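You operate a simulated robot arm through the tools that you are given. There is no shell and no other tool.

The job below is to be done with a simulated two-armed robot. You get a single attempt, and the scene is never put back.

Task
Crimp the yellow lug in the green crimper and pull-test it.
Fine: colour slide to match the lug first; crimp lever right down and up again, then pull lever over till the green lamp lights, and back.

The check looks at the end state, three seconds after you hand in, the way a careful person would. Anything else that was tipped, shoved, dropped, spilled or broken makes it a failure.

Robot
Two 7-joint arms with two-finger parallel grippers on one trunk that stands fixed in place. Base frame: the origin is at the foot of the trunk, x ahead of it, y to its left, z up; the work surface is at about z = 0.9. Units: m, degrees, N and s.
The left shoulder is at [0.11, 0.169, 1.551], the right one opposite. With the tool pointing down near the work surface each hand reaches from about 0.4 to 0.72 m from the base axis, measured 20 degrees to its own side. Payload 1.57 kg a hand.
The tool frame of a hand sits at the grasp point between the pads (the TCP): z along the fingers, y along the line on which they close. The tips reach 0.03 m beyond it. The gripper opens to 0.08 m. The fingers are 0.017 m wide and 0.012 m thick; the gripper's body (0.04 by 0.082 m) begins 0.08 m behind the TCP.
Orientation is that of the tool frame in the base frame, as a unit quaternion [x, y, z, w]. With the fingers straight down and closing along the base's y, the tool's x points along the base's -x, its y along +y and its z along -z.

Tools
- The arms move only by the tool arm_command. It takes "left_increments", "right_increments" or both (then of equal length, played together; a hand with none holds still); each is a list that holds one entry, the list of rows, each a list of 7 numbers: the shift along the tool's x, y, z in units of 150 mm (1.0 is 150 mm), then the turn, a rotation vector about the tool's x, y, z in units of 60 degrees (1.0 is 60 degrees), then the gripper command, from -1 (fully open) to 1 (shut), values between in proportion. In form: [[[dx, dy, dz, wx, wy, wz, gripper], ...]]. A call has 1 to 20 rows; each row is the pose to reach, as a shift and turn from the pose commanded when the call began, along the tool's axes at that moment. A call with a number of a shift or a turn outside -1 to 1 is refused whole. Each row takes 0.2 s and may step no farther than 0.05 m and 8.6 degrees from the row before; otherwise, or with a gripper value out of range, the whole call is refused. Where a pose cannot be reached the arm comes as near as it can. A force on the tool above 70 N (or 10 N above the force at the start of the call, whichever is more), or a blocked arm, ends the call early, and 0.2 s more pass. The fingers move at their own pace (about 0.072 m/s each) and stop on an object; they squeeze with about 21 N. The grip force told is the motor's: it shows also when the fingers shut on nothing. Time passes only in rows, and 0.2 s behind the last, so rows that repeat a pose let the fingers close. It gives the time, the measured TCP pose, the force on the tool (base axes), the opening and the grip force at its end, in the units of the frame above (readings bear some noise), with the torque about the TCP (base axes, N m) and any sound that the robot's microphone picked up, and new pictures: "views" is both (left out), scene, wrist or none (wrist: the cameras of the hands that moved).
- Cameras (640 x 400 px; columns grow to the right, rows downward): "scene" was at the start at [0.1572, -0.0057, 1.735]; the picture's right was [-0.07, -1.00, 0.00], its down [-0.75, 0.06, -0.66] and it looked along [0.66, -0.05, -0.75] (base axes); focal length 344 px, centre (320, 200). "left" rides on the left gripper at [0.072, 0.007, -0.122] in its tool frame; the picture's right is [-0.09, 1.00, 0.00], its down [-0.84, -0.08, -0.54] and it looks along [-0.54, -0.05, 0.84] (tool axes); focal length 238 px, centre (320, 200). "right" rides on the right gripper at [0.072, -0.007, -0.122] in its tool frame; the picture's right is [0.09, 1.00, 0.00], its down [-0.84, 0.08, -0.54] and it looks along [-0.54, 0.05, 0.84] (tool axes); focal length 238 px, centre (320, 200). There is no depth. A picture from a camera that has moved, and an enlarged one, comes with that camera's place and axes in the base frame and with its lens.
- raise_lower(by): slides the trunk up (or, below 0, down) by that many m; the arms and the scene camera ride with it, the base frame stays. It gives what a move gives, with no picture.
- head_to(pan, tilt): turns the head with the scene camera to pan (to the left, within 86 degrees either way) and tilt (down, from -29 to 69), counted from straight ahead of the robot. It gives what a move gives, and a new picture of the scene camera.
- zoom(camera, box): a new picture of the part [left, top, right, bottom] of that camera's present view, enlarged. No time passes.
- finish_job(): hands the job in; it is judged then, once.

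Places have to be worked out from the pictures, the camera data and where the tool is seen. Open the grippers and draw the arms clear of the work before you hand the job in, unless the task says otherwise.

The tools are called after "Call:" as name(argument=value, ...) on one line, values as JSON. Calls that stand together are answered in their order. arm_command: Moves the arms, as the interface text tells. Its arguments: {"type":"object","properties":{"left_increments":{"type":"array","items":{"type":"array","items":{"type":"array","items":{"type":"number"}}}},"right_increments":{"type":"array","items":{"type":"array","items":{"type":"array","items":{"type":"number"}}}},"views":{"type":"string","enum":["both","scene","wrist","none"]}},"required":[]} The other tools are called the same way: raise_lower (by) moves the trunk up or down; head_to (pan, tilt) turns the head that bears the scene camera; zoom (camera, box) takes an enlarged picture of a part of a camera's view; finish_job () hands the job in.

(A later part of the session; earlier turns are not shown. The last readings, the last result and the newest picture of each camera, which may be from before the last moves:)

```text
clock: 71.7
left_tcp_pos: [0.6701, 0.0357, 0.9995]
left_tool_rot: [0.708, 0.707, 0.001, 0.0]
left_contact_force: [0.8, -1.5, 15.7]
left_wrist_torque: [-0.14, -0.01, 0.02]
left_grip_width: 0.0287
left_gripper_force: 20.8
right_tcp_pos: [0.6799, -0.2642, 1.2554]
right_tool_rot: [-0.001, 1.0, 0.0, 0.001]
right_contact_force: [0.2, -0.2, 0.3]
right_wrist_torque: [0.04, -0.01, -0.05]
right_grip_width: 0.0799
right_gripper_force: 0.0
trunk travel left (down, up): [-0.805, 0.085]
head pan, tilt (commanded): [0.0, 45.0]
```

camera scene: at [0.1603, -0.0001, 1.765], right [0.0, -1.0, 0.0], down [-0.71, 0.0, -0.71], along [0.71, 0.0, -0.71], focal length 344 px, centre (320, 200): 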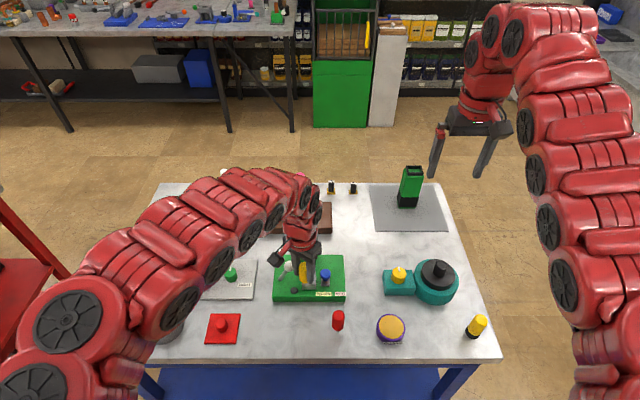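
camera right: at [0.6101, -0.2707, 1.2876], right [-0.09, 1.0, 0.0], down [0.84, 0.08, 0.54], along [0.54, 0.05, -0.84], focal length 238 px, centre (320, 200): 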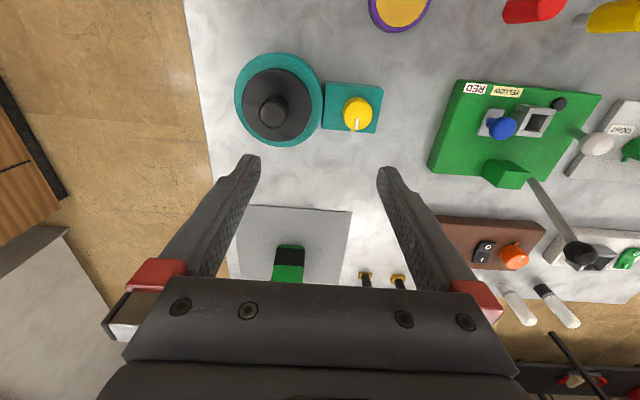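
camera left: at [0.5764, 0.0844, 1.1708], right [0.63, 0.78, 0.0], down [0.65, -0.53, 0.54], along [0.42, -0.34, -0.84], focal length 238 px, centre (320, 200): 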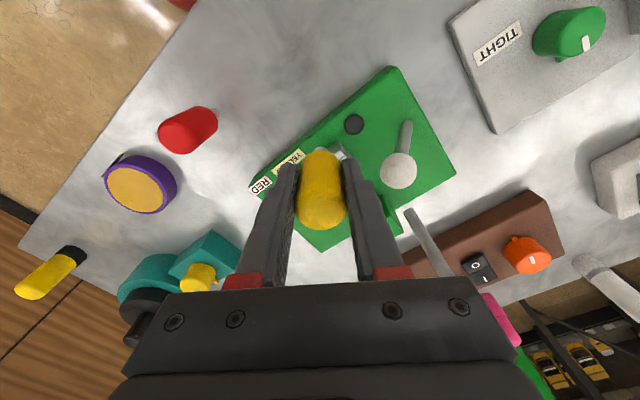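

It is seated (15.7 N upward). I ease off slightly and open the fingers.

Call:
arm_command(left_increments=[[[0, 0, -0.02, 0, 0, 0, 1], [0, 0, -0.02, 0, 0, 0, 0.3], [0, 0, -0.02, 0, 0, 0, 0.1], [0, 0, -0.02, 0, 0, 0, -0.2], [0, 0, -0.02, 0, 0, 0, -0.5], [0, 0, -0.02, 0, 0, 0, -0.5]]], views="both")

Call:
zoom(camera="scene", box=[290, 235, 340, 285])

Call:
zoom(camera="left", box=[250, 60, 390, 270])

```text
clock: 73.1
left_tcp_pos: [0.6697, 0.0348, 1.0008]
left_tool_rot: [0.707, 0.707, -0.001, -0.002]
left_contact_force: [0.0, 0.1, 0.0]
left_wrist_torque: [0.01, -0.03, 0.0]
left_grip_width: 0.0603
left_gripper_force: 0.1
right_tcp_pos: [0.6808, -0.2646, 1.2548]
right_tool_rot: [0.0, 1.0, 0.0, 0.0]
right_contact_force: [-0.2, 0.3, -0.7]
right_wrist_torque: [0.0, 0.0, -0.01]
right_grip_width: 0.08
right_gripper_force: 0.1
trunk travel left (down, up): [-0.805, 0.085]
head pan, tilt (commanded): [0.0, 45.0]
camera scene: at [0.1606, 0.0, 1.6799], right [0.0, -1.0, 0.0], down [-0.71, 0.0, -0.71], along [0.71, 0.0, -0.71], focal length 344 px, centre (320, 200)
camera left: at [0.6766, 0.1069, 1.1215], right [1.0, -0.09, 0.0], down [-0.08, -0.84, 0.54], along [-0.05, -0.54, -0.84], focal length 238 px, centre (320, 200)
```

scene: 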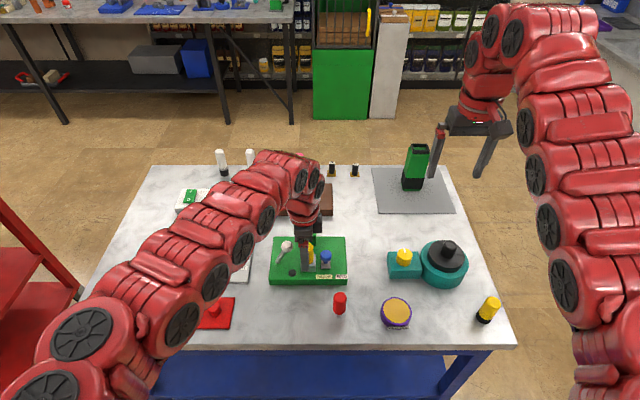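
left: 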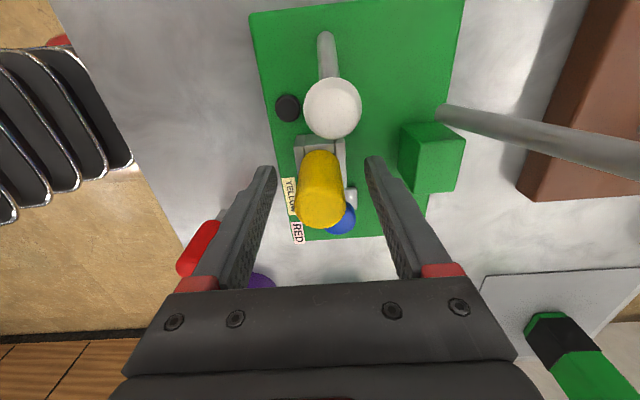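

```text
8.00 times, centred on (315, 260) of scene
camera zoom: at [0.1606, 0.0, 1.6799], right [0.0, -1.0, 0.0], down [-0.71, 0.0, -0.71], along [0.71, 0.0, -0.71], focal length 2755 px, centre (360, -280)
```

zoom: 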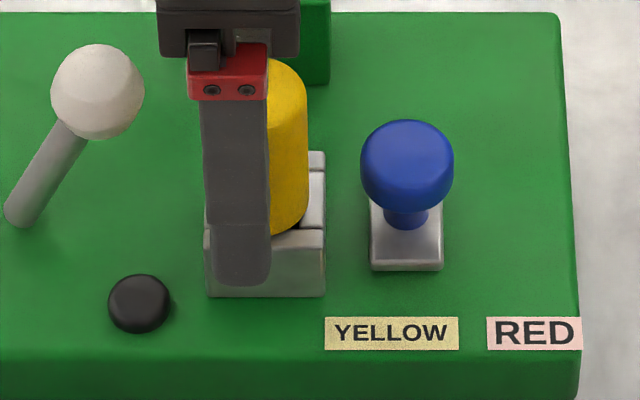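

```text
1.90 times, centred on (320, 165) of left
camera zoom: at [0.6766, 0.1069, 1.1215], right [1.0, -0.09, 0.0], down [-0.08, -0.84, 0.54], along [-0.05, -0.54, -0.84], focal length 454 px, centre (320, 267)
```

zoom: 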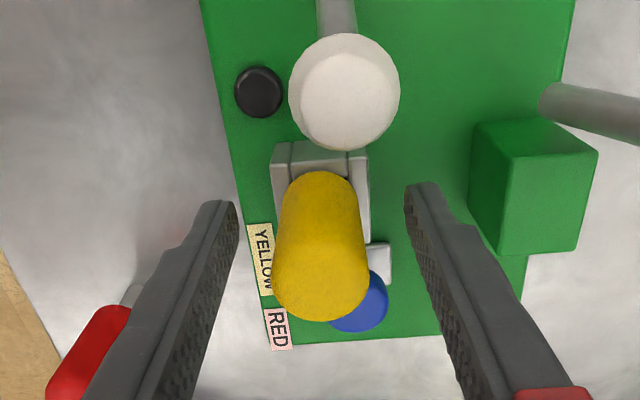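

The lug stands upright in the nest on its own. I lift the left hand straight up, clear of it.

Call:
arm_command(left_increments=[[[0, 0, -0.15, 0, 0, 0, -0.5], [0, 0, -0.3, 0, 0, 0, -0.5], [0, 0, -0.45, 0, 0, 0, -0.5], [0, 0, -0.6, 0, 0, 0, -0.5], [0, 0, -0.75, 0, 0, 0, -0.5], [0, 0, -0.9, 0, 0, 0, -0.5]]], views="both")

Call:
zoom(camera="scene", box=[260, 200, 360, 290])

```text
clock: 74.5
left_tcp_pos: [0.6741, 0.0374, 1.1364]
left_tool_rot: [0.707, 0.707, -0.001, -0.001]
left_contact_force: [0.9, 0.0, 0.8]
left_wrist_torque: [0.03, -0.02, 0.0]
left_grip_width: 0.0603
left_gripper_force: 0.1
right_tcp_pos: [0.68, -0.265, 1.2557]
right_tool_rot: [0.0, 1.0, 0.0, -0.001]
right_contact_force: [-0.6, -0.9, 0.4]
right_wrist_torque: [0.0, -0.01, -0.01]
right_grip_width: 0.0801
right_gripper_force: 0.0
trunk travel left (down, up): [-0.805, 0.085]
head pan, tilt (commanded): [0.0, 45.0]
camera scene: at [0.1602, -0.0002, 1.68], right [0.0, -1.0, 0.0], down [-0.71, 0.0, -0.71], along [0.71, 0.0, -0.71], focal length 344 px, centre (320, 200)
camera left: at [0.6802, 0.109, 1.2566], right [1.0, -0.09, 0.0], down [-0.08, -0.84, 0.54], along [-0.05, -0.54, -0.84], focal length 238 px, centre (320, 200)
```

scene: 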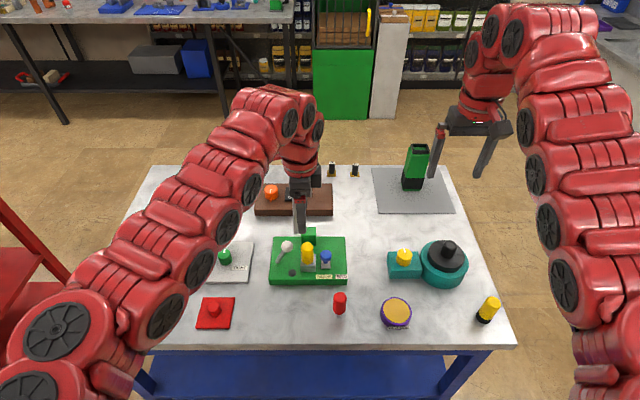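
left: 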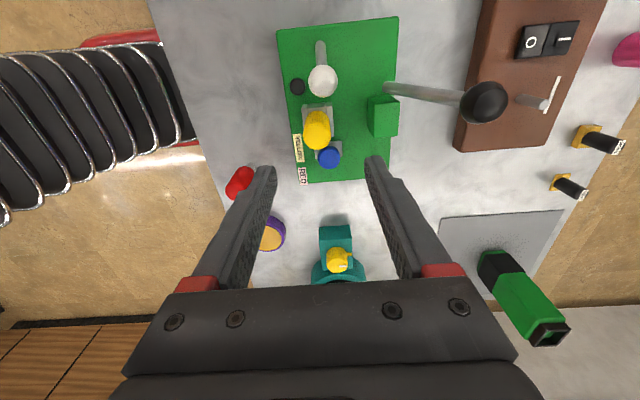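

```text
4.44 times, centred on (310, 245) of scene
camera zoom: at [0.1602, -0.0002, 1.68], right [0.0, -1.0, 0.0], down [-0.71, 0.0, -0.71], along [0.71, 0.0, -0.71], focal length 1530 px, centre (364, 0)
```

zoom: 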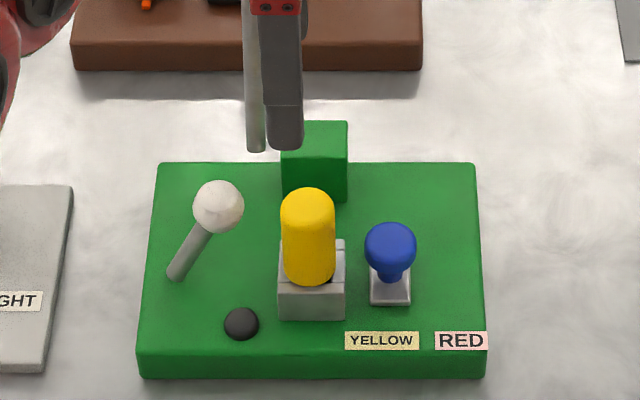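

The lug is seated upright in the nest. Next is the black crimp lever: I turn the left hand back toward its default yaw, well above everything.

Call:
arm_command(left_increments=[[[0.02, -0.02, 0, 0, 0, -0.125, -0.5], [0.04, -0.04, 0, 0, 0, -0.25, -0.5], [0.07, -0.06, 0, 0, 0, -0.375, -0.5], [0.1, -0.08, 0, 0, 0, -0.5, -0.7], [0.13, -0.1, 0, 0, 0, -0.625, -0.8], [0.16, -0.12, 0, 0, 0, -0.75, -1], [0.187, -0.133, 0, 0, 0, -0.875, -1], [0.187, -0.133, 0, 0, 0, -1.0, -1]]], views="none")

Call:
arm_command(left_increments=[[[0, 0, 0, 0, 0, -0.125, -1], [0, 0, 0, 0, 0, -0.25, -1], [0, 0, 0, 0, 0, -0.375, -1], [0, 0, 0, 0, 0, -0.5, -1], [0, 0, 0, 0, 0, -0.5, -1]]], views="both")

```text
clock: 76.3
left_tcp_pos: [0.649, 0.0649, 1.1359]
left_tool_rot: [0.258, 0.966, 0.0, -0.002]
left_contact_force: [-0.1, 0.3, 0.3]
left_wrist_torque: [0.02, 0.03, -0.02]
left_grip_width: 0.0801
left_gripper_force: 0.0
right_tcp_pos: [0.6811, -0.2645, 1.2544]
right_tool_rot: [0.0, 1.0, 0.0, 0.0]
right_contact_force: [-0.2, -0.4, 0.0]
right_wrist_torque: [-0.03, -0.03, 0.01]
right_grip_width: 0.0802
right_gripper_force: 0.0
trunk travel left (down, up): [-0.805, 0.085]
head pan, tilt (commanded): [0.0, 45.0]
```

```text
clock: 77.5
left_tcp_pos: [0.6503, 0.0654, 1.1362]
left_tool_rot: [-0.001, 1.0, -0.001, -0.001]
left_contact_force: [0.1, -0.8, 0.6]
left_wrist_torque: [-0.01, -0.01, 0.03]
left_grip_width: 0.0799
left_gripper_force: 0.1
right_tcp_pos: [0.6802, -0.2654, 1.2556]
right_tool_rot: [-0.001, 1.0, -0.001, -0.001]
right_contact_force: [-0.4, -0.2, 0.6]
right_wrist_torque: [0.02, -0.03, -0.01]
right_grip_width: 0.0799
right_gripper_force: 0.1
trunk travel left (down, up): [-0.805, 0.085]
head pan, tilt (commanded): [0.0, 45.0]
camera scene: at [0.1604, 0.0001, 1.68], right [0.0, -1.0, 0.0], down [-0.71, 0.0, -0.71], along [0.71, 0.0, -0.71], focal length 344 px, centre (320, 200)
camera left: at [0.5791, 0.0703, 1.2571], right [0.09, 1.0, 0.0], down [0.84, -0.08, 0.54], along [0.54, -0.05, -0.84], focal length 238 px, centre (320, 200)
```

scene: 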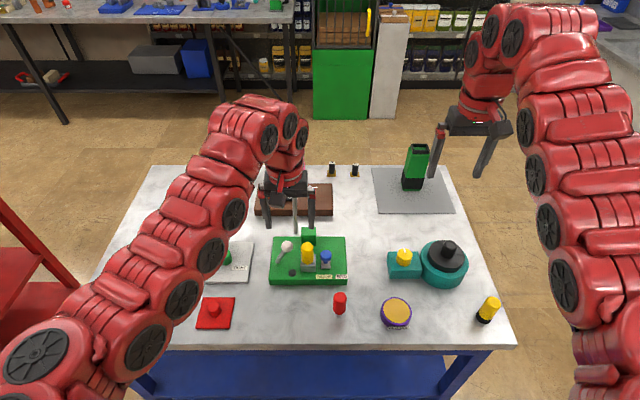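
left: 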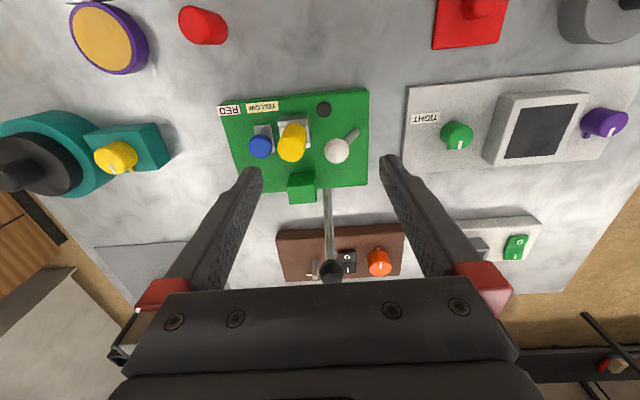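

The black ball is confirmed at about (0.794, 0.064, 1.075). I tilt the hand 30° forward and move to a pre-grasp above and in front of the ball, fingers open on either side in y.

Call:
arm_command(left_increments=[[[-0.12, 0, -0.05, 0, -0.1, 0, -1], [-0.25, 0, -0.09, 0, -0.2, 0, -1], [-0.38, 0, -0.12, 0, -0.3, 0, -1], [-0.51, -0.002, -0.147, 0, -0.4, 0, -1], [-0.641, -0.004, -0.147, 0, -0.5, 0, -1], [-0.641, -0.004, -0.147, 0, -0.5, 0, -1]]], views="both")

```text
clock: 78.9
left_tcp_pos: [0.7481, 0.0631, 1.1591]
left_tool_rot: [0.0, 0.966, 0.0, 0.258]
left_contact_force: [0.9, -0.6, 0.1]
left_wrist_torque: [-0.02, 0.01, 0.05]
left_grip_width: 0.08
left_gripper_force: 0.1
right_tcp_pos: [0.6805, -0.2647, 1.2552]
right_tool_rot: [0.0, 1.0, 0.0, 0.0]
right_contact_force: [-0.1, -0.5, 0.4]
right_wrist_torque: [0.03, 0.01, 0.01]
right_grip_width: 0.08
right_gripper_force: 0.1
trunk travel left (down, up): [-0.805, 0.085]
head pan, tilt (commanded): [0.0, 45.0]
camera scene: at [0.1604, 0.0001, 1.68], right [0.0, -1.0, 0.0], down [-0.71, 0.0, -0.71], along [0.71, 0.0, -0.71], focal length 344 px, centre (320, 200)
camera left: at [0.6253, 0.0698, 1.2276], right [0.08, 1.0, 0.05], down [0.46, -0.08, 0.89], along [0.89, -0.05, -0.46], focal length 238 px, centre (320, 200)
```

scene: 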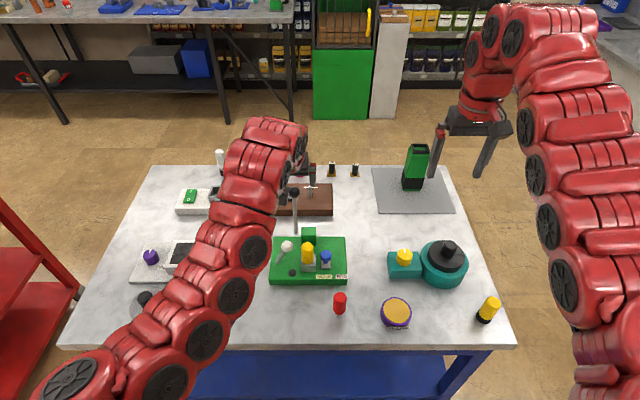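
left: 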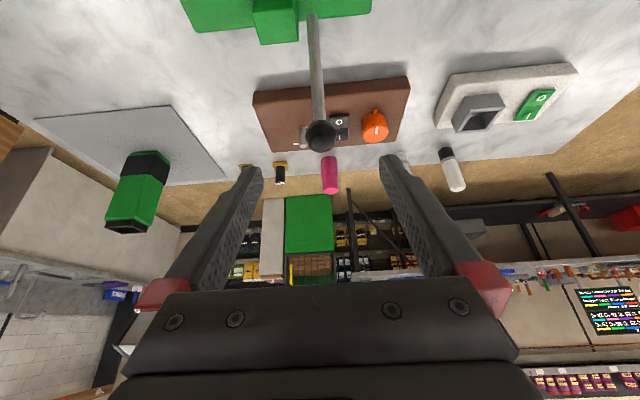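

The ball is centred between the fingers at about (0.794, 0.0635, 1.074). I advance 80 mm along the finger direction so the ball sits near the tips.

Call:
arm_command(left_increments=[[[0, 0, 0.12, 0, 0, 0, -1], [0, 0, 0.24, 0, 0, 0, -1], [0, 0, 0.36, 0, 0, 0, -1], [0, 0, 0.46, 0, 0, 0, -1], [0, 0, 0.533, 0, 0, 0, -1], [0, 0, 0.533, 0, 0, 0, -1]]], views="both")

Call:
zoom(camera="scene", box=[240, 150, 360, 290])

```text
clock: 80.3
left_tcp_pos: [0.7862, 0.0636, 1.0881]
left_tool_rot: [0.001, 0.966, 0.0, 0.258]
left_contact_force: [-0.1, 0.2, -0.2]
left_wrist_torque: [-0.01, -0.03, -0.01]
left_grip_width: 0.0801
left_gripper_force: 0.1
right_tcp_pos: [0.6791, -0.2649, 1.2545]
right_tool_rot: [0.0, 1.0, 0.0, 0.0]
right_contact_force: [0.9, 0.5, -0.1]
right_wrist_torque: [0.02, 0.0, -0.01]
right_grip_width: 0.0799
right_gripper_force: 0.0
trunk travel left (down, up): [-0.805, 0.085]
head pan, tilt (commanded): [0.0, 45.0]
camera scene: at [0.1602, 0.0001, 1.68], right [0.0, -1.0, 0.0], down [-0.71, 0.0, -0.71], along [0.71, 0.0, -0.71], focal length 344 px, centre (320, 200)
camera left: at [0.6629, 0.0704, 1.1564], right [0.08, 1.0, 0.05], down [0.46, -0.08, 0.89], along [0.89, -0.05, -0.46], focal length 238 px, centre (320, 200)
```

scene: 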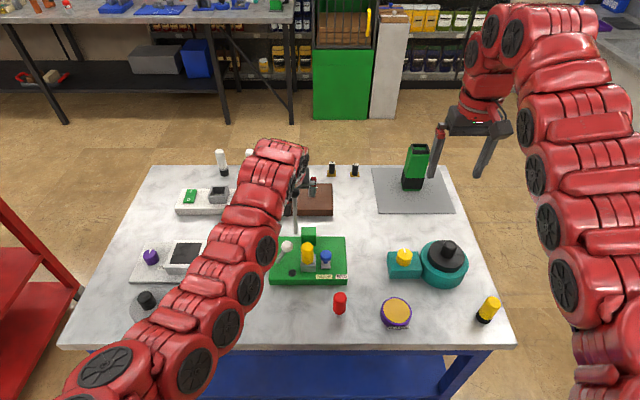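
left: 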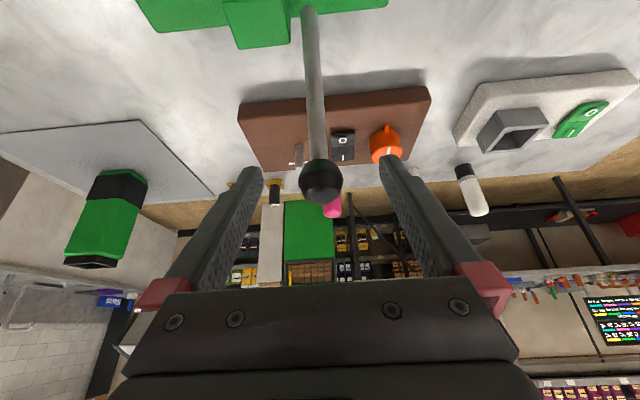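

```text
2.86 times, centred on (300, 220) of scene
camera zoom: at [0.1602, 0.0001, 1.68], right [0.0, -1.0, 0.0], down [-0.71, 0.0, -0.71], along [0.71, 0.0, -0.71], focal length 984 px, centre (377, 143)
```

zoom: 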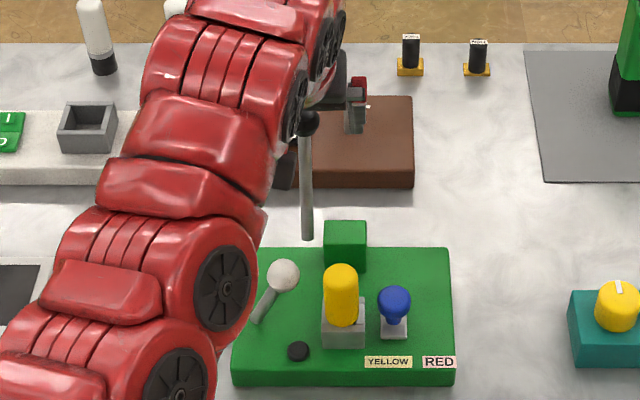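

The ball is between the finger tips with no contact. I close the grip on it.

Call:
arm_command(left_increments=[[[0, 0, 0, 0, 0, 0, -0.3], [0, 0, 0, 0, 0, 0, 0.2], [0, 0, 0, 0, 0, 0, 0.6], [0, 0, 0, 0, 0, 0, 1], [0, 0, 0, 0, 0, 0, 1], [0, 0, 0, 0, 0, 0, 1]]], views="wrist")

```text
clock: 81.7
left_tcp_pos: [0.7865, 0.0655, 1.0874]
left_tool_rot: [0.0, 0.966, 0.0, 0.258]
left_contact_force: [-0.3, 1.4, -0.1]
left_wrist_torque: [0.0, 0.04, -0.01]
left_grip_width: 0.0287
left_gripper_force: 38.7
right_tcp_pos: [0.6799, -0.264, 1.254]
right_tool_rot: [0.0, 1.0, 0.0, 0.0]
right_contact_force: [0.0, 0.8, 0.2]
right_wrist_torque: [-0.02, -0.03, 0.02]
right_grip_width: 0.0801
right_gripper_force: 0.0
trunk travel left (down, up): [-0.805, 0.085]
head pan, tilt (commanded): [0.0, 45.0]
camera left: at [0.6631, 0.0709, 1.1565], right [0.08, 1.0, 0.05], down [0.46, -0.08, 0.89], along [0.89, -0.05, -0.46], focal length 238 px, centre (320, 200)
```

left: 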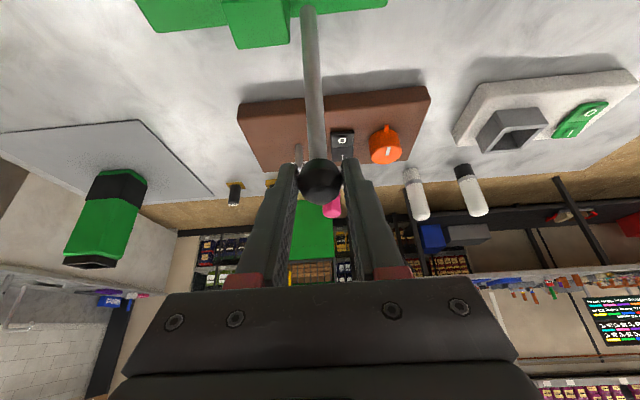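

I have the lever's ball (width 0.0287). I test the motion gently by pulling it about 11° toward the robot along its arc and watching the force.

Call:
arm_command(left_increments=[[[0.025, 0, -0.028, 0, 0, 0, 1], [0.05, 0, -0.057, 0, 0, 0, 1], [0.08, 0, -0.086, 0, 0, 0, 1], [0.112, 0, -0.1145, 0, 0, 0, 1], [0.112, 0, -0.1145, 0, 0, 0, 1]]], views="both")

Call:
zoom(camera="scene", box=[240, 150, 360, 290])

```text
clock: 82.9
left_tcp_pos: [0.7643, 0.065, 1.0936]
left_tool_rot: [-0.002, 0.966, 0.0, 0.257]
left_contact_force: [9.0, 4.1, 2.4]
left_wrist_torque: [0.09, -1.03, 0.07]
left_grip_width: 0.0289
left_gripper_force: 38.7
right_tcp_pos: [0.6828, -0.2629, 1.2556]
right_tool_rot: [0.0, 1.0, 0.0, 0.0]
right_contact_force: [0.9, -0.2, -0.2]
right_wrist_torque: [0.03, -0.02, -0.01]
right_grip_width: 0.0803
right_gripper_force: 0.1
trunk travel left (down, up): [-0.805, 0.085]
head pan, tilt (commanded): [0.0, 45.0]
camera scene: at [0.1617, 0.0013, 1.6799], right [0.0, -1.0, 0.0], down [-0.71, 0.0, -0.71], along [0.71, 0.0, -0.71], focal length 344 px, centre (320, 200)
camera left: at [0.6414, 0.0708, 1.1625], right [0.08, 1.0, 0.05], down [0.46, -0.08, 0.89], along [0.89, -0.05, -0.46], focal length 238 px, centre (320, 200)
```

scene: 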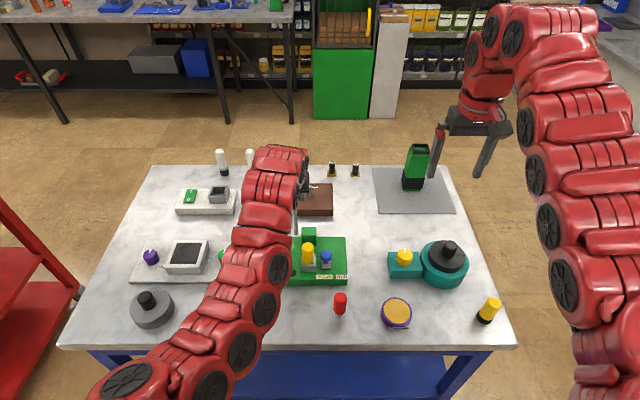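
left: 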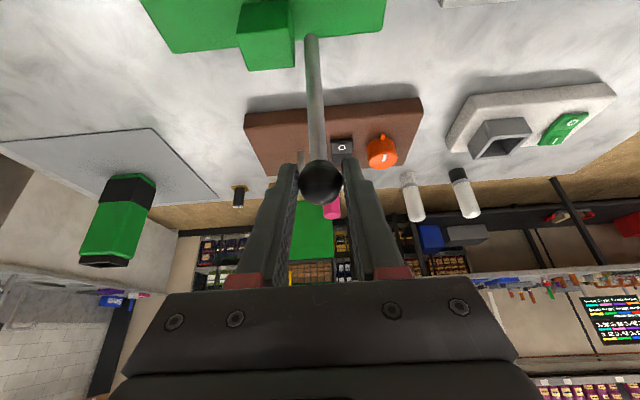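

```text
2.86 times, centred on (300, 220) of scene
camera zoom: at [0.1617, 0.0013, 1.6799], right [0.0, -1.0, 0.0], down [-0.71, 0.0, -0.71], along [0.71, 0.0, -0.71], focal length 984 px, centre (377, 143)
```

zoom: 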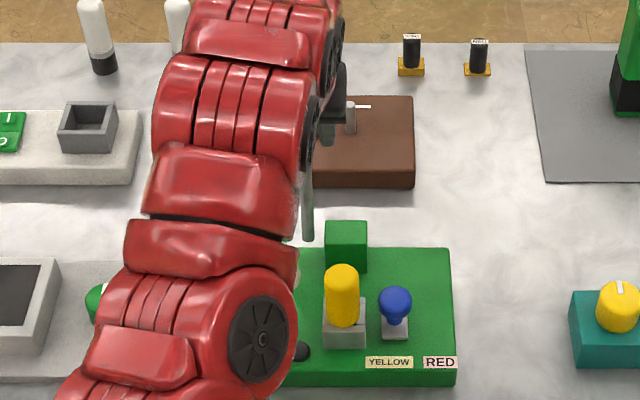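

The lever follows with about 9 N, so forward is the right way. I continue along the arc to about 20° past vertical, easing the hand's tilt as it comes.

Call:
arm_command(left_increments=[[[0.062, 0, -0.05, 0, 0.05, 0, 1], [0.129, 0, -0.093, 0, 0.1, 0, 1], [0.2, 0, -0.128, 0, 0.15, 0, 1], [0.274, 0, -0.1545, 0, 0.2, 0, 1], [0.351, 0, -0.172, 0, 0.25, 0, 1], [0.351, 0, -0.172, 0, 0.25, 0, 1]]], views="wrist")

Call:
zoom(camera="scene", box=[240, 150, 360, 290])

```text
clock: 84.3
left_tcp_pos: [0.7056, 0.0594, 1.0895]
left_tool_rot: [0.002, 0.992, 0.0, 0.128]
left_contact_force: [-0.3, -0.2, -1.2]
left_wrist_torque: [-0.02, 0.03, 0.0]
left_grip_width: 0.0
left_gripper_force: 21.0
right_tcp_pos: [0.6807, -0.2664, 1.2542]
right_tool_rot: [0.001, 1.0, 0.001, 0.001]
right_contact_force: [-0.8, 0.2, 0.5]
right_wrist_torque: [0.02, -0.01, -0.02]
right_grip_width: 0.0801
right_gripper_force: 0.1
trunk travel left (down, up): [-0.805, 0.085]
head pan, tilt (commanded): [0.0, 45.0]
camera left: at [0.6045, 0.0656, 1.1888], right [0.09, 1.0, 0.02], down [0.67, -0.08, 0.74], along [0.73, -0.05, -0.68], focal length 238 px, centre (320, 200)
```

left: 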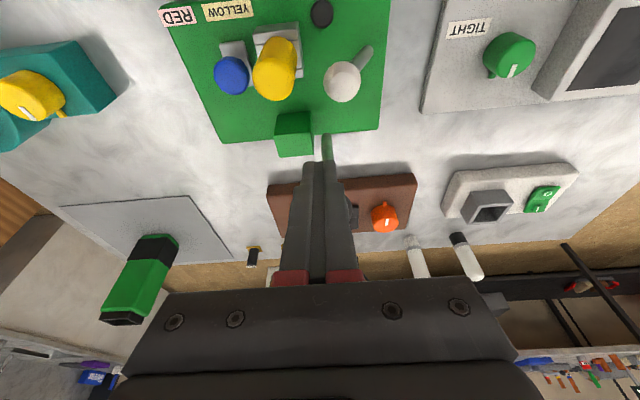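

```text
2.86 times, centred on (300, 220) of scene
camera zoom: at [0.1605, -0.002, 1.6799], right [0.0, -1.0, 0.0], down [-0.71, 0.0, -0.71], along [0.71, 0.0, -0.71], focal length 984 px, centre (377, 143)
```

zoom: 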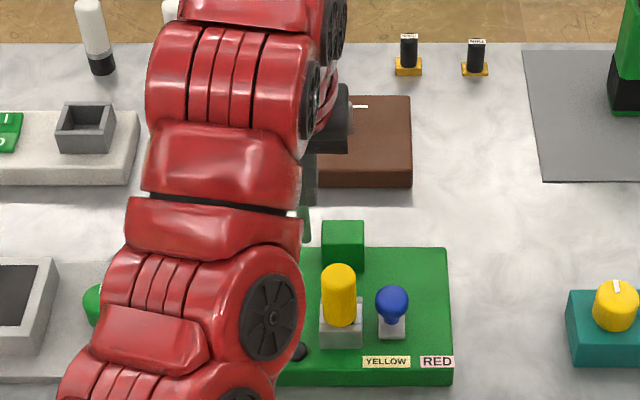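

The grip slipped off the ball: the fingers are shut on nothing, so the lever must be stiffer than the friction can hold. I raise the hand a little to see where the lever is now.

Call:
arm_command(left_increments=[[[0.05, 0, -0.12, 0, 0, 0, 1], [0.1, 0, -0.25, 0, 0, 0, 1], [0.15, 0, -0.4, 0, 0, 0, 1], [0.15, 0, -0.55, 0, 0, 0, 1], [0.15, 0, -0.55, 0, 0, 0, 1]]], views="wrist")

Call:
zoom(camera="right", box=[440, 60, 640, 260])

Call:
zoom(camera="scene", box=[240, 150, 360, 290])

```text
clock: 85.5
left_tcp_pos: [0.6794, 0.0607, 1.1532]
left_tool_rot: [0.001, 0.992, 0.001, 0.129]
left_contact_force: [-0.1, 0.6, 0.1]
left_wrist_torque: [-0.06, -0.03, -0.03]
left_grip_width: 0.0
left_gripper_force: 21.2
left hand out of reach, approached as far as the arm can: row 3, 4, 5
right_tcp_pos: [0.6797, -0.2632, 1.2565]
right_tool_rot: [0.0, 1.0, 0.0, 0.0]
right_contact_force: [0.7, -0.1, -0.2]
right_wrist_torque: [0.0, 0.02, -0.02]
right_grip_width: 0.08
right_gripper_force: 0.0
trunk travel left (down, up): [-0.805, 0.085]
head pan, tilt (commanded): [0.0, 45.0]
camera left: at [0.5784, 0.0661, 1.2514], right [0.09, 1.0, 0.02], down [0.67, -0.08, 0.74], along [0.74, -0.05, -0.67], focal length 238 px, centre (320, 200)
```

left: 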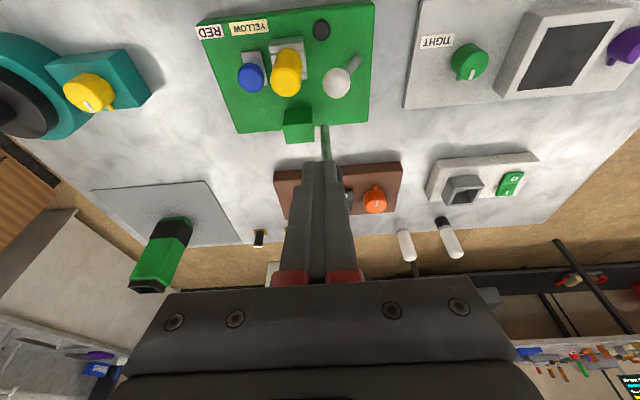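

```text
2.00 times, centred on (540, 160) of right
camera zoom: at [0.61, -0.271, 1.3775], right [-0.09, 1.0, 0.0], down [0.84, 0.08, 0.54], along [0.54, 0.05, -0.84], focal length 477 px, centre (-120, 280)
```

zoom: 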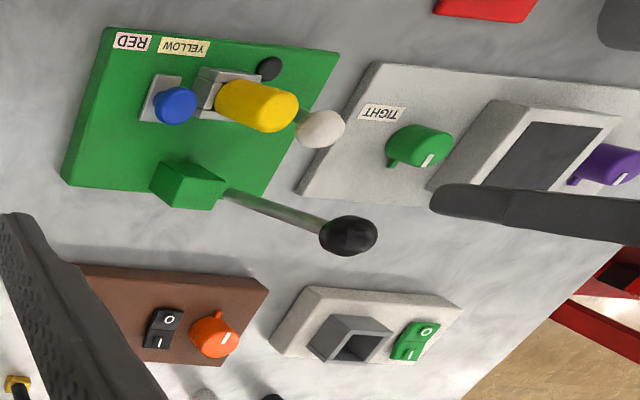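

```text
2.86 times, centred on (300, 220) of scene
camera zoom: at [0.1601, -0.0001, 1.68], right [0.0, -1.0, 0.0], down [-0.71, 0.0, -0.71], along [0.71, 0.0, -0.71], focal length 984 px, centre (377, 143)
```

zoom: 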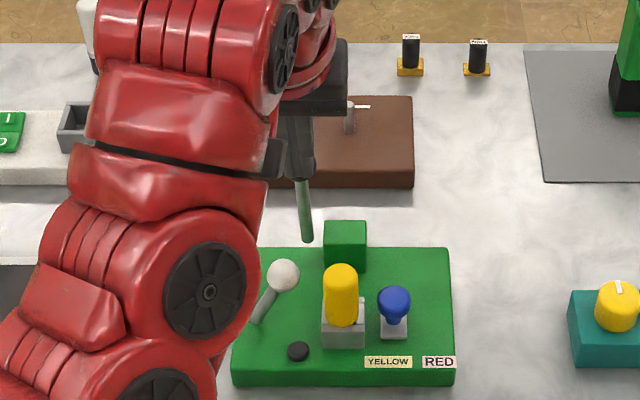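

The right camera shows the black ball at about (0.733, 0.0645, 1.083), so the lever came to just past vertical and stayed there. I'll push it from behind with closed fingers instead: pass over the ball, come down behind it, then pull.

Call:
arm_command(left_increments=[[[-0.13, 0.01, 0.035, 0, 0, 0, 1], [-0.27, 0.02, 0.072, 0, 0, 0, 1], [-0.41, 0.025, 0.11, 0, 0, 0, 1], [-0.551, 0.025, 0.148, 0, 0, 0, 1], [-0.551, 0.025, 0.148, 0, 0, 0, 1], [-0.52, 0.025, 0.26, 0, 0, 0, 1], [-0.49, 0.025, 0.37, 0, 0, 0, 1], [-0.466, 0.025, 0.4636, 0, 0, 0, 1], [-0.466, 0.025, 0.4636, 0, 0, 0, 1]]], views="both")

Call:
zoom(camera="right", box=[440, 60, 640, 260])

Call:
zoom(camera="scene", box=[240, 150, 360, 290])

```text
clock: 87.5
left_tcp_pos: [0.768, 0.0639, 1.1028]
left_tool_rot: [0.0, 0.992, 0.0, 0.13]
left_contact_force: [-1.1, 0.1, 0.7]
left_wrist_torque: [-0.02, -0.01, 0.01]
left_grip_width: 0.0001
left_gripper_force: 20.3
right_tcp_pos: [0.6804, -0.265, 1.2558]
right_tool_rot: [0.001, 1.0, -0.001, 0.0]
right_contact_force: [0.4, 0.3, 0.2]
right_wrist_torque: [0.02, 0.05, 0.0]
right_grip_width: 0.08
right_gripper_force: 0.1
trunk travel left (down, up): [-0.805, 0.085]
head pan, tilt (commanded): [0.0, 45.0]
camera scene: at [0.1604, 0.0, 1.68], right [0.0, -1.0, 0.0], down [-0.71, 0.0, -0.71], along [0.71, 0.0, -0.71], focal length 344 px, centre (320, 200)
camera left: at [0.666, 0.0696, 1.2012], right [0.09, 1.0, 0.02], down [0.67, -0.08, 0.74], along [0.74, -0.05, -0.67], focal length 238 px, centre (320, 200)
```

scene: 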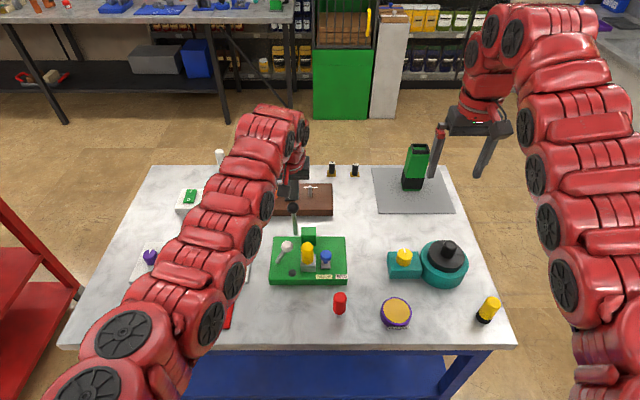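
left: 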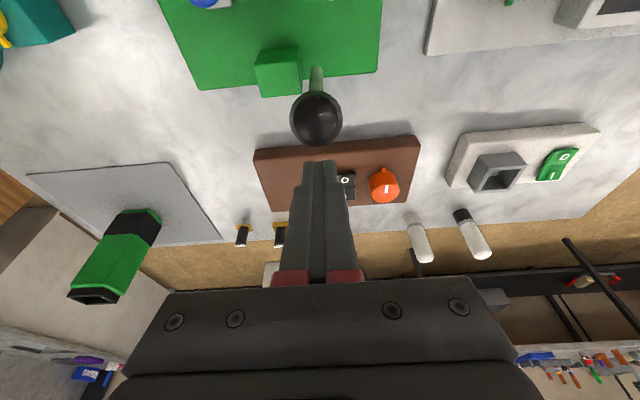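

```text
2.00 times, centred on (540, 160) of right
camera zoom: at [0.6102, -0.271, 1.3774], right [-0.09, 1.0, 0.0], down [0.84, 0.08, 0.54], along [0.54, 0.05, -0.84], focal length 477 px, centre (-120, 280)
```

zoom: 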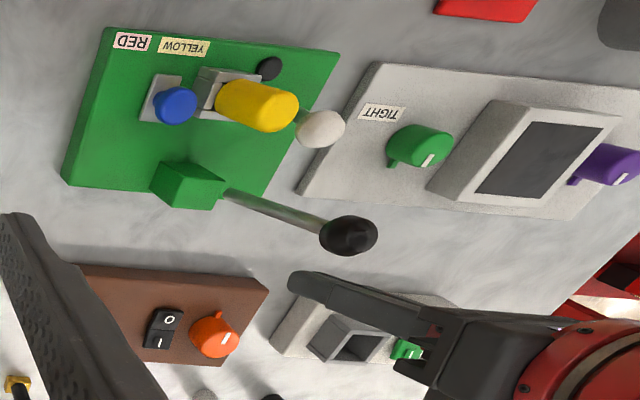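

```text
2.86 times, centred on (300, 220) of scene
camera zoom: at [0.1604, 0.0, 1.68], right [0.0, -1.0, 0.0], down [-0.71, 0.0, -0.71], along [0.71, 0.0, -0.71], focal length 984 px, centre (377, 143)
```

zoom: 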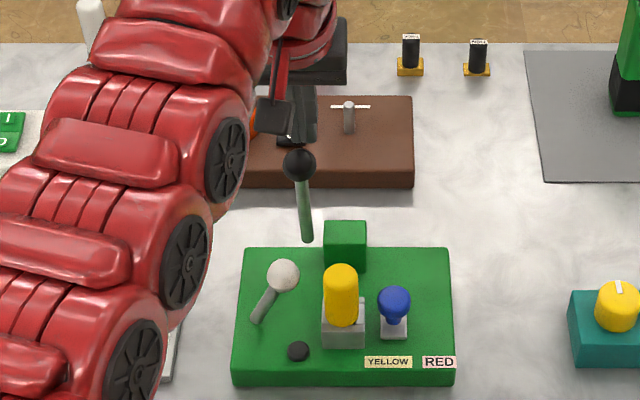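

The closed fingers are behind the ball at the same y, with the tip about 10 mm below its centre. I pull it toward the robot along its arc to about 26°.

Call:
arm_command(left_increments=[[[0.05, 0, -0.025, 0, 0, 0, 1], [0.097, 0, -0.048, 0, 0, 0, 1], [0.14, 0, -0.052, 0, 0, 0, 1], [0.181, 0, -0.054, 0, 0, 0, 1], [0.222, 0, -0.053, 0, 0, 0, 1], [0.2645, 0, -0.051, 0, 0, 0, 1], [0.306, 0, -0.046, 0, 0, 0, 1], [0.348, 0, -0.04, 0, 0, 0, 1]]], views="wrist")

Call:
zoom(camera="right", box=[440, 60, 640, 260])

Call:
zoom(camera="scene", box=[240, 150, 360, 290])

```text
clock: 89.3
left_tcp_pos: [0.7133, 0.0647, 1.0944]
left_tool_rot: [0.001, 0.992, 0.0, 0.129]
left_contact_force: [-0.5, 0.0, 0.5]
left_wrist_torque: [-0.03, 0.02, 0.03]
left_grip_width: 0.0002
left_gripper_force: 21.4
right_tcp_pos: [0.6808, -0.2641, 1.2545]
right_tool_rot: [0.001, 1.0, 0.0, -0.001]
right_contact_force: [0.2, 0.2, -0.6]
right_wrist_torque: [0.01, 0.0, 0.0]
right_grip_width: 0.0803
right_gripper_force: 0.0
trunk travel left (down, up): [-0.805, 0.085]
head pan, tilt (commanded): [0.0, 45.0]
camera left: at [0.6127, 0.0706, 1.1928], right [0.09, 1.0, 0.02], down [0.67, -0.08, 0.74], along [0.74, -0.05, -0.67], focal length 238 px, centre (320, 200)
```

left: 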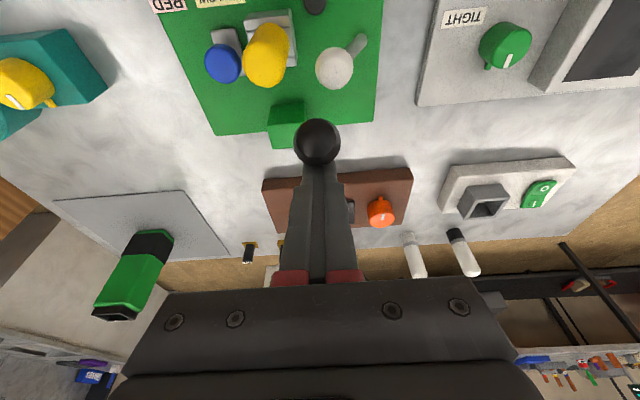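

```text
2.00 times, centred on (540, 160) of right
camera zoom: at [0.61, -0.2709, 1.3775], right [-0.09, 1.0, 0.0], down [0.84, 0.08, 0.54], along [0.54, 0.05, -0.84], focal length 477 px, centre (-120, 280)
```

zoom: 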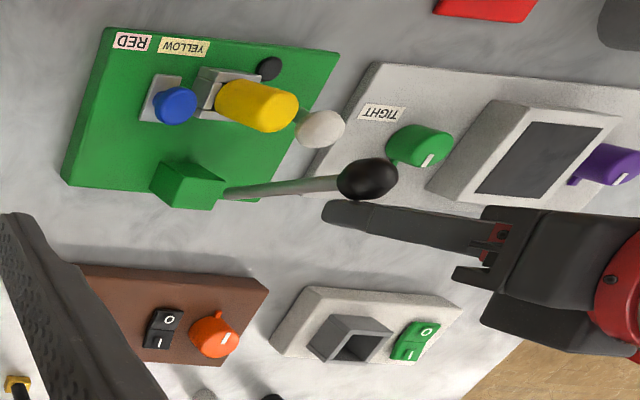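

```text
2.86 times, centred on (300, 220) of scene
camera zoom: at [0.1602, 0.0, 1.68], right [0.0, -1.0, 0.0], down [-0.71, 0.0, -0.71], along [0.71, 0.0, -0.71], focal length 984 px, centre (377, 143)
```

zoom: 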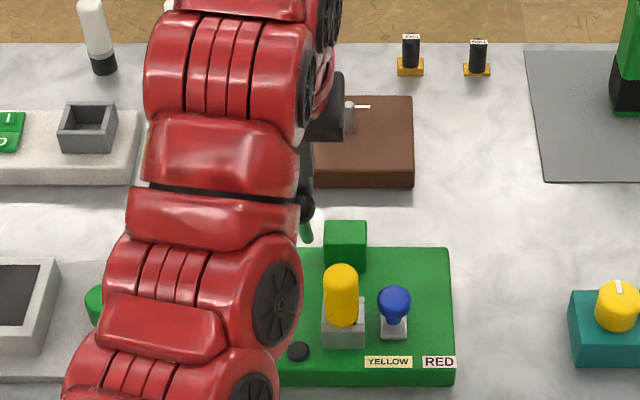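

The lever swings freely ahead of the fingers and is now about 24° past vertical. I continue the arc to about 50°.

Call:
arm_command(left_increments=[[[0.041, 0, 0.01, 0, 0, 0, 1], [0.081, 0, 0.02, 0, 0, 0, 1], [0.121, 0, 0.034, 0, 0, 0, 1], [0.161, 0, 0.049, 0, 0, 0, 1], [0.199, 0, 0.067, 0, 0, 0, 1], [0.2365, 0, 0.086, 0, 0, 0, 1], [0.272, 0, 0.108, 0, 0, 0, 1], [0.308, 0, 0.131, 0, 0, 0, 1]]], views="wrist")

Call:
zoom(camera="right", box=[440, 60, 640, 260])

Call:
zoom(camera="scene", box=[240, 150, 360, 290])

```text
clock: 91.1
left_tcp_pos: [0.6728, 0.0667, 1.0661]
left_tool_rot: [-0.001, 0.992, 0.0, 0.129]
left_contact_force: [0.3, 0.1, -0.2]
left_wrist_torque: [-0.01, -0.01, 0.0]
left_grip_width: 0.0002
left_gripper_force: 21.0
right_tcp_pos: [0.6807, -0.263, 1.2556]
right_tool_rot: [0.0, 1.0, 0.0, 0.0]
right_contact_force: [0.2, 0.0, -0.7]
right_wrist_torque: [-0.02, 0.01, 0.01]
right_grip_width: 0.0799
right_gripper_force: 0.1
trunk travel left (down, up): [-0.805, 0.085]
head pan, tilt (commanded): [0.0, 45.0]
camera left: at [0.5731, 0.0718, 1.1641], right [0.09, 1.0, 0.02], down [0.67, -0.08, 0.74], along [0.74, -0.05, -0.67], focal length 238 px, centre (320, 200)
```

left: 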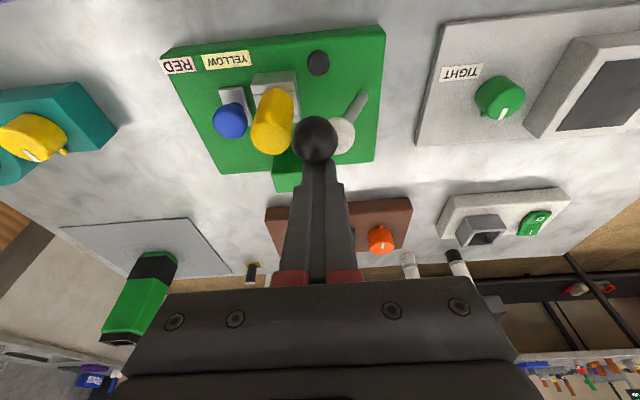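

```text
2.00 times, centred on (540, 160) of right
camera zoom: at [0.6103, -0.271, 1.3773], right [-0.09, 1.0, 0.0], down [0.84, 0.08, 0.54], along [0.54, 0.05, -0.84], focal length 477 px, centre (-120, 280)
```

zoom: 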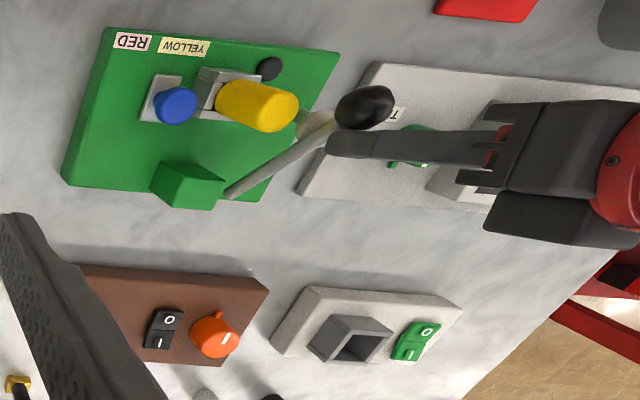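

```text
2.86 times, centred on (300, 220) of scene
camera zoom: at [0.1606, -0.0001, 1.6799], right [0.0, -1.0, 0.0], down [-0.71, 0.0, -0.71], along [0.71, 0.0, -0.71], focal length 984 px, centre (377, 143)
```

zoom: 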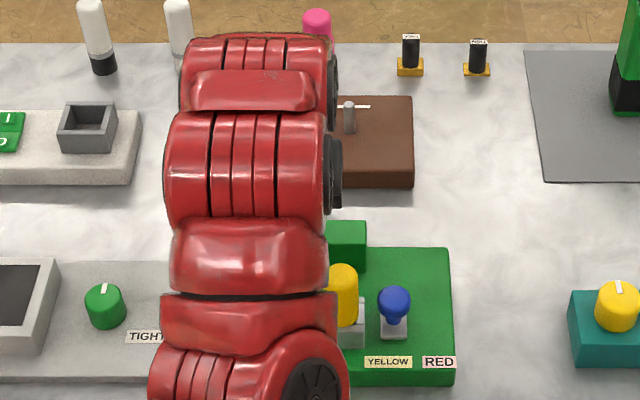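

The lever is at about 50° with no resistance yet, so it isn't fully down. I continue in small steps to about 58°, watching force because the white lever is close by.

Call:
arm_command(left_increments=[[[0.022, 0, 0.017, 0, 0, 0, 1], [0.045, 0, 0.0335, 0, 0, 0, 1], [0.066, 0, 0.052, 0, 0, 0, 1], [0.087, 0, 0.0705, 0, 0, 0, 1], [0.087, 0, 0.0705, 0, 0, 0, 1]]], views="wrist")

Call:
zoom(camera="right", box=[460, 60, 600, 180])

Call:
zoom(camera="left", box=[230, 40, 410, 220])

```text
clock: 92.3
left_tcp_pos: [0.6692, 0.0676, 1.0597]
left_tool_rot: [-0.002, 0.99, 0.0, 0.143]
left_contact_force: [14.8, 3.5, 18.4]
left_wrist_torque: [-0.01, -0.55, -0.1]
left_grip_width: 0.0001
left_gripper_force: 21.9
right_tcp_pos: [0.6794, -0.2649, 1.2558]
right_tool_rot: [0.001, 1.0, -0.001, 0.001]
right_contact_force: [0.0, 0.0, -0.6]
right_wrist_torque: [-0.01, -0.01, 0.02]
right_grip_width: 0.0798
right_gripper_force: 0.0
trunk travel left (down, up): [-0.805, 0.085]
head pan, tilt (commanded): [0.0, 45.0]
stopped in row 5 (left hand): the force on the tool passed its limit at 72 N (the readings are from after the stop); the commanded pose is now the measured one
camera left: at [0.5652, 0.0728, 1.1548], right [0.08, 1.0, 0.02], down [0.65, -0.07, 0.76], along [0.76, -0.05, -0.65], focal length 238 px, centre (320, 200)
```

left: 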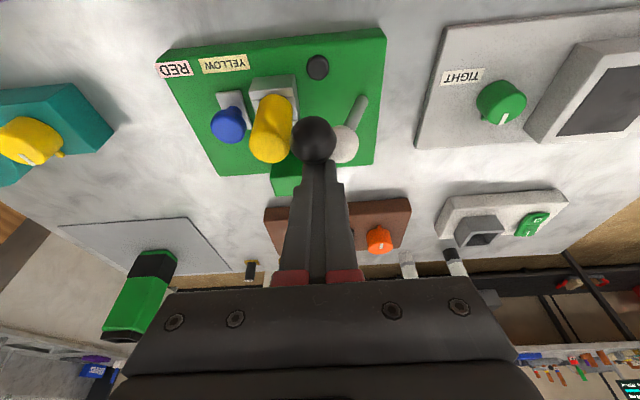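

```text
3.33 times, centred on (530, 120) of right
camera zoom: at [0.6083, -0.2714, 1.3773], right [-0.09, 1.0, 0.0], down [0.84, 0.08, 0.54], along [0.54, 0.05, -0.84], focal length 794 px, centre (-380, 467)
```

zoom: 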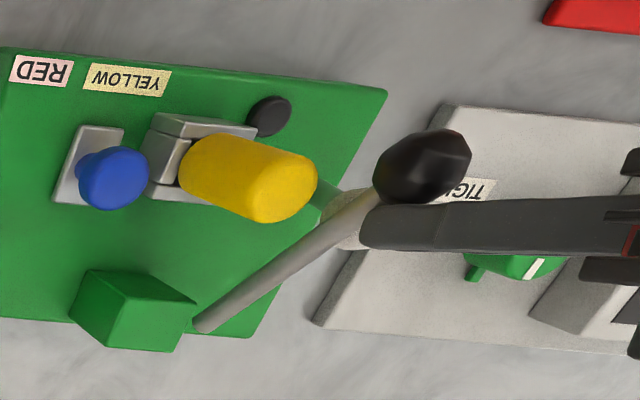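

```text
2.22 times, centred on (320, 130) of left
camera zoom: at [0.5652, 0.0728, 1.1548], right [0.08, 1.0, 0.02], down [0.65, -0.07, 0.76], along [0.76, -0.05, -0.65], focal length 530 px, centre (320, 356)
```

zoom: 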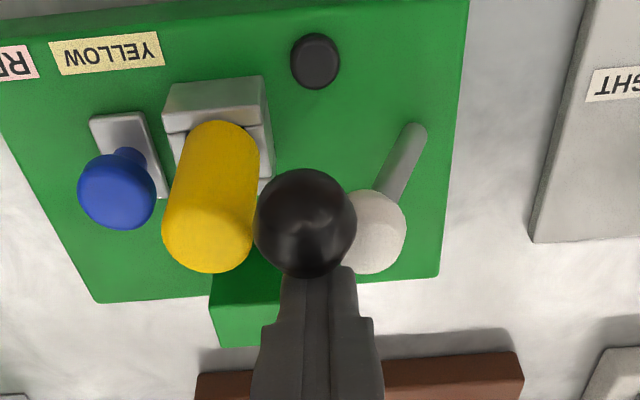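

The push met a hard stop at about 54°, with a total travel near 75° and a force spike of 72 N. I press a little more to confirm that it really is the lever's end stop.

Call:
arm_command(left_increments=[[[0.0156, 0, 0.0128, 0, 0, 0, 1], [0.0156, 0, 0.0128, 0, 0, 0, 1]]], views="wrist")

Call:
zoom(camera="right", box=[460, 60, 600, 180])

```text
clock: 92.9
left_tcp_pos: [0.6676, 0.067, 1.0588]
left_tool_rot: [-0.002, 0.99, -0.001, 0.143]
left_contact_force: [29.3, 2.6, 46.6]
left_wrist_torque: [0.02, -1.01, 0.07]
left_grip_width: 0.0001
left_gripper_force: 21.2
right_tcp_pos: [0.6796, -0.2648, 1.2556]
right_tool_rot: [-0.001, 1.0, 0.0, 0.0]
right_contact_force: [0.3, 0.4, 0.7]
right_wrist_torque: [0.01, -0.02, -0.02]
right_grip_width: 0.0803
right_gripper_force: 0.1
trunk travel left (down, up): [-0.805, 0.085]
head pan, tilt (commanded): [0.0, 45.0]
camera left: at [0.5644, 0.0729, 1.1538], right [0.08, 1.0, 0.02], down [0.65, -0.07, 0.76], along [0.76, -0.05, -0.65], focal length 238 px, centre (320, 200)
```

left: 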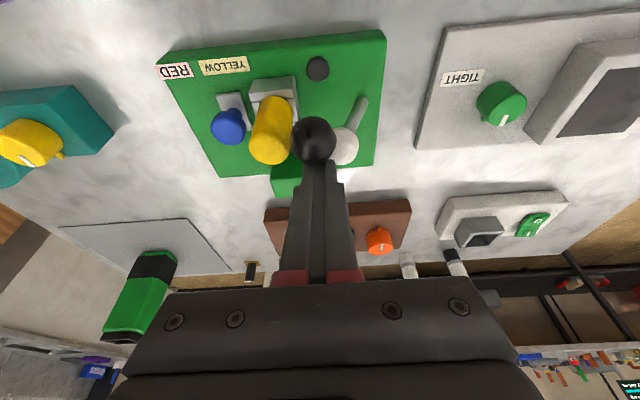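

```text
3.33 times, centred on (530, 120) of right
camera zoom: at [0.6089, -0.2713, 1.3781], right [-0.09, 1.0, 0.0], down [0.84, 0.08, 0.54], along [0.54, 0.05, -0.84], focal length 794 px, centre (-380, 467)
```

zoom: 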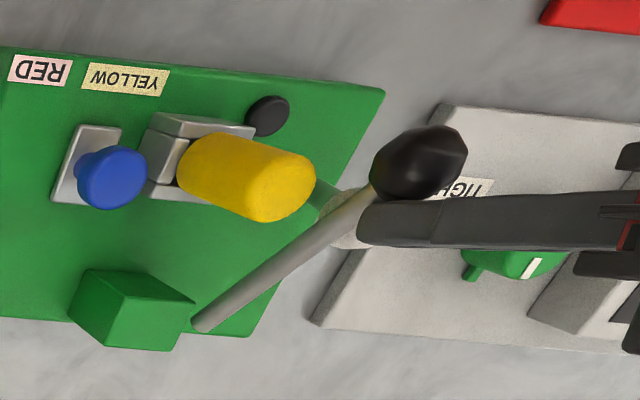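

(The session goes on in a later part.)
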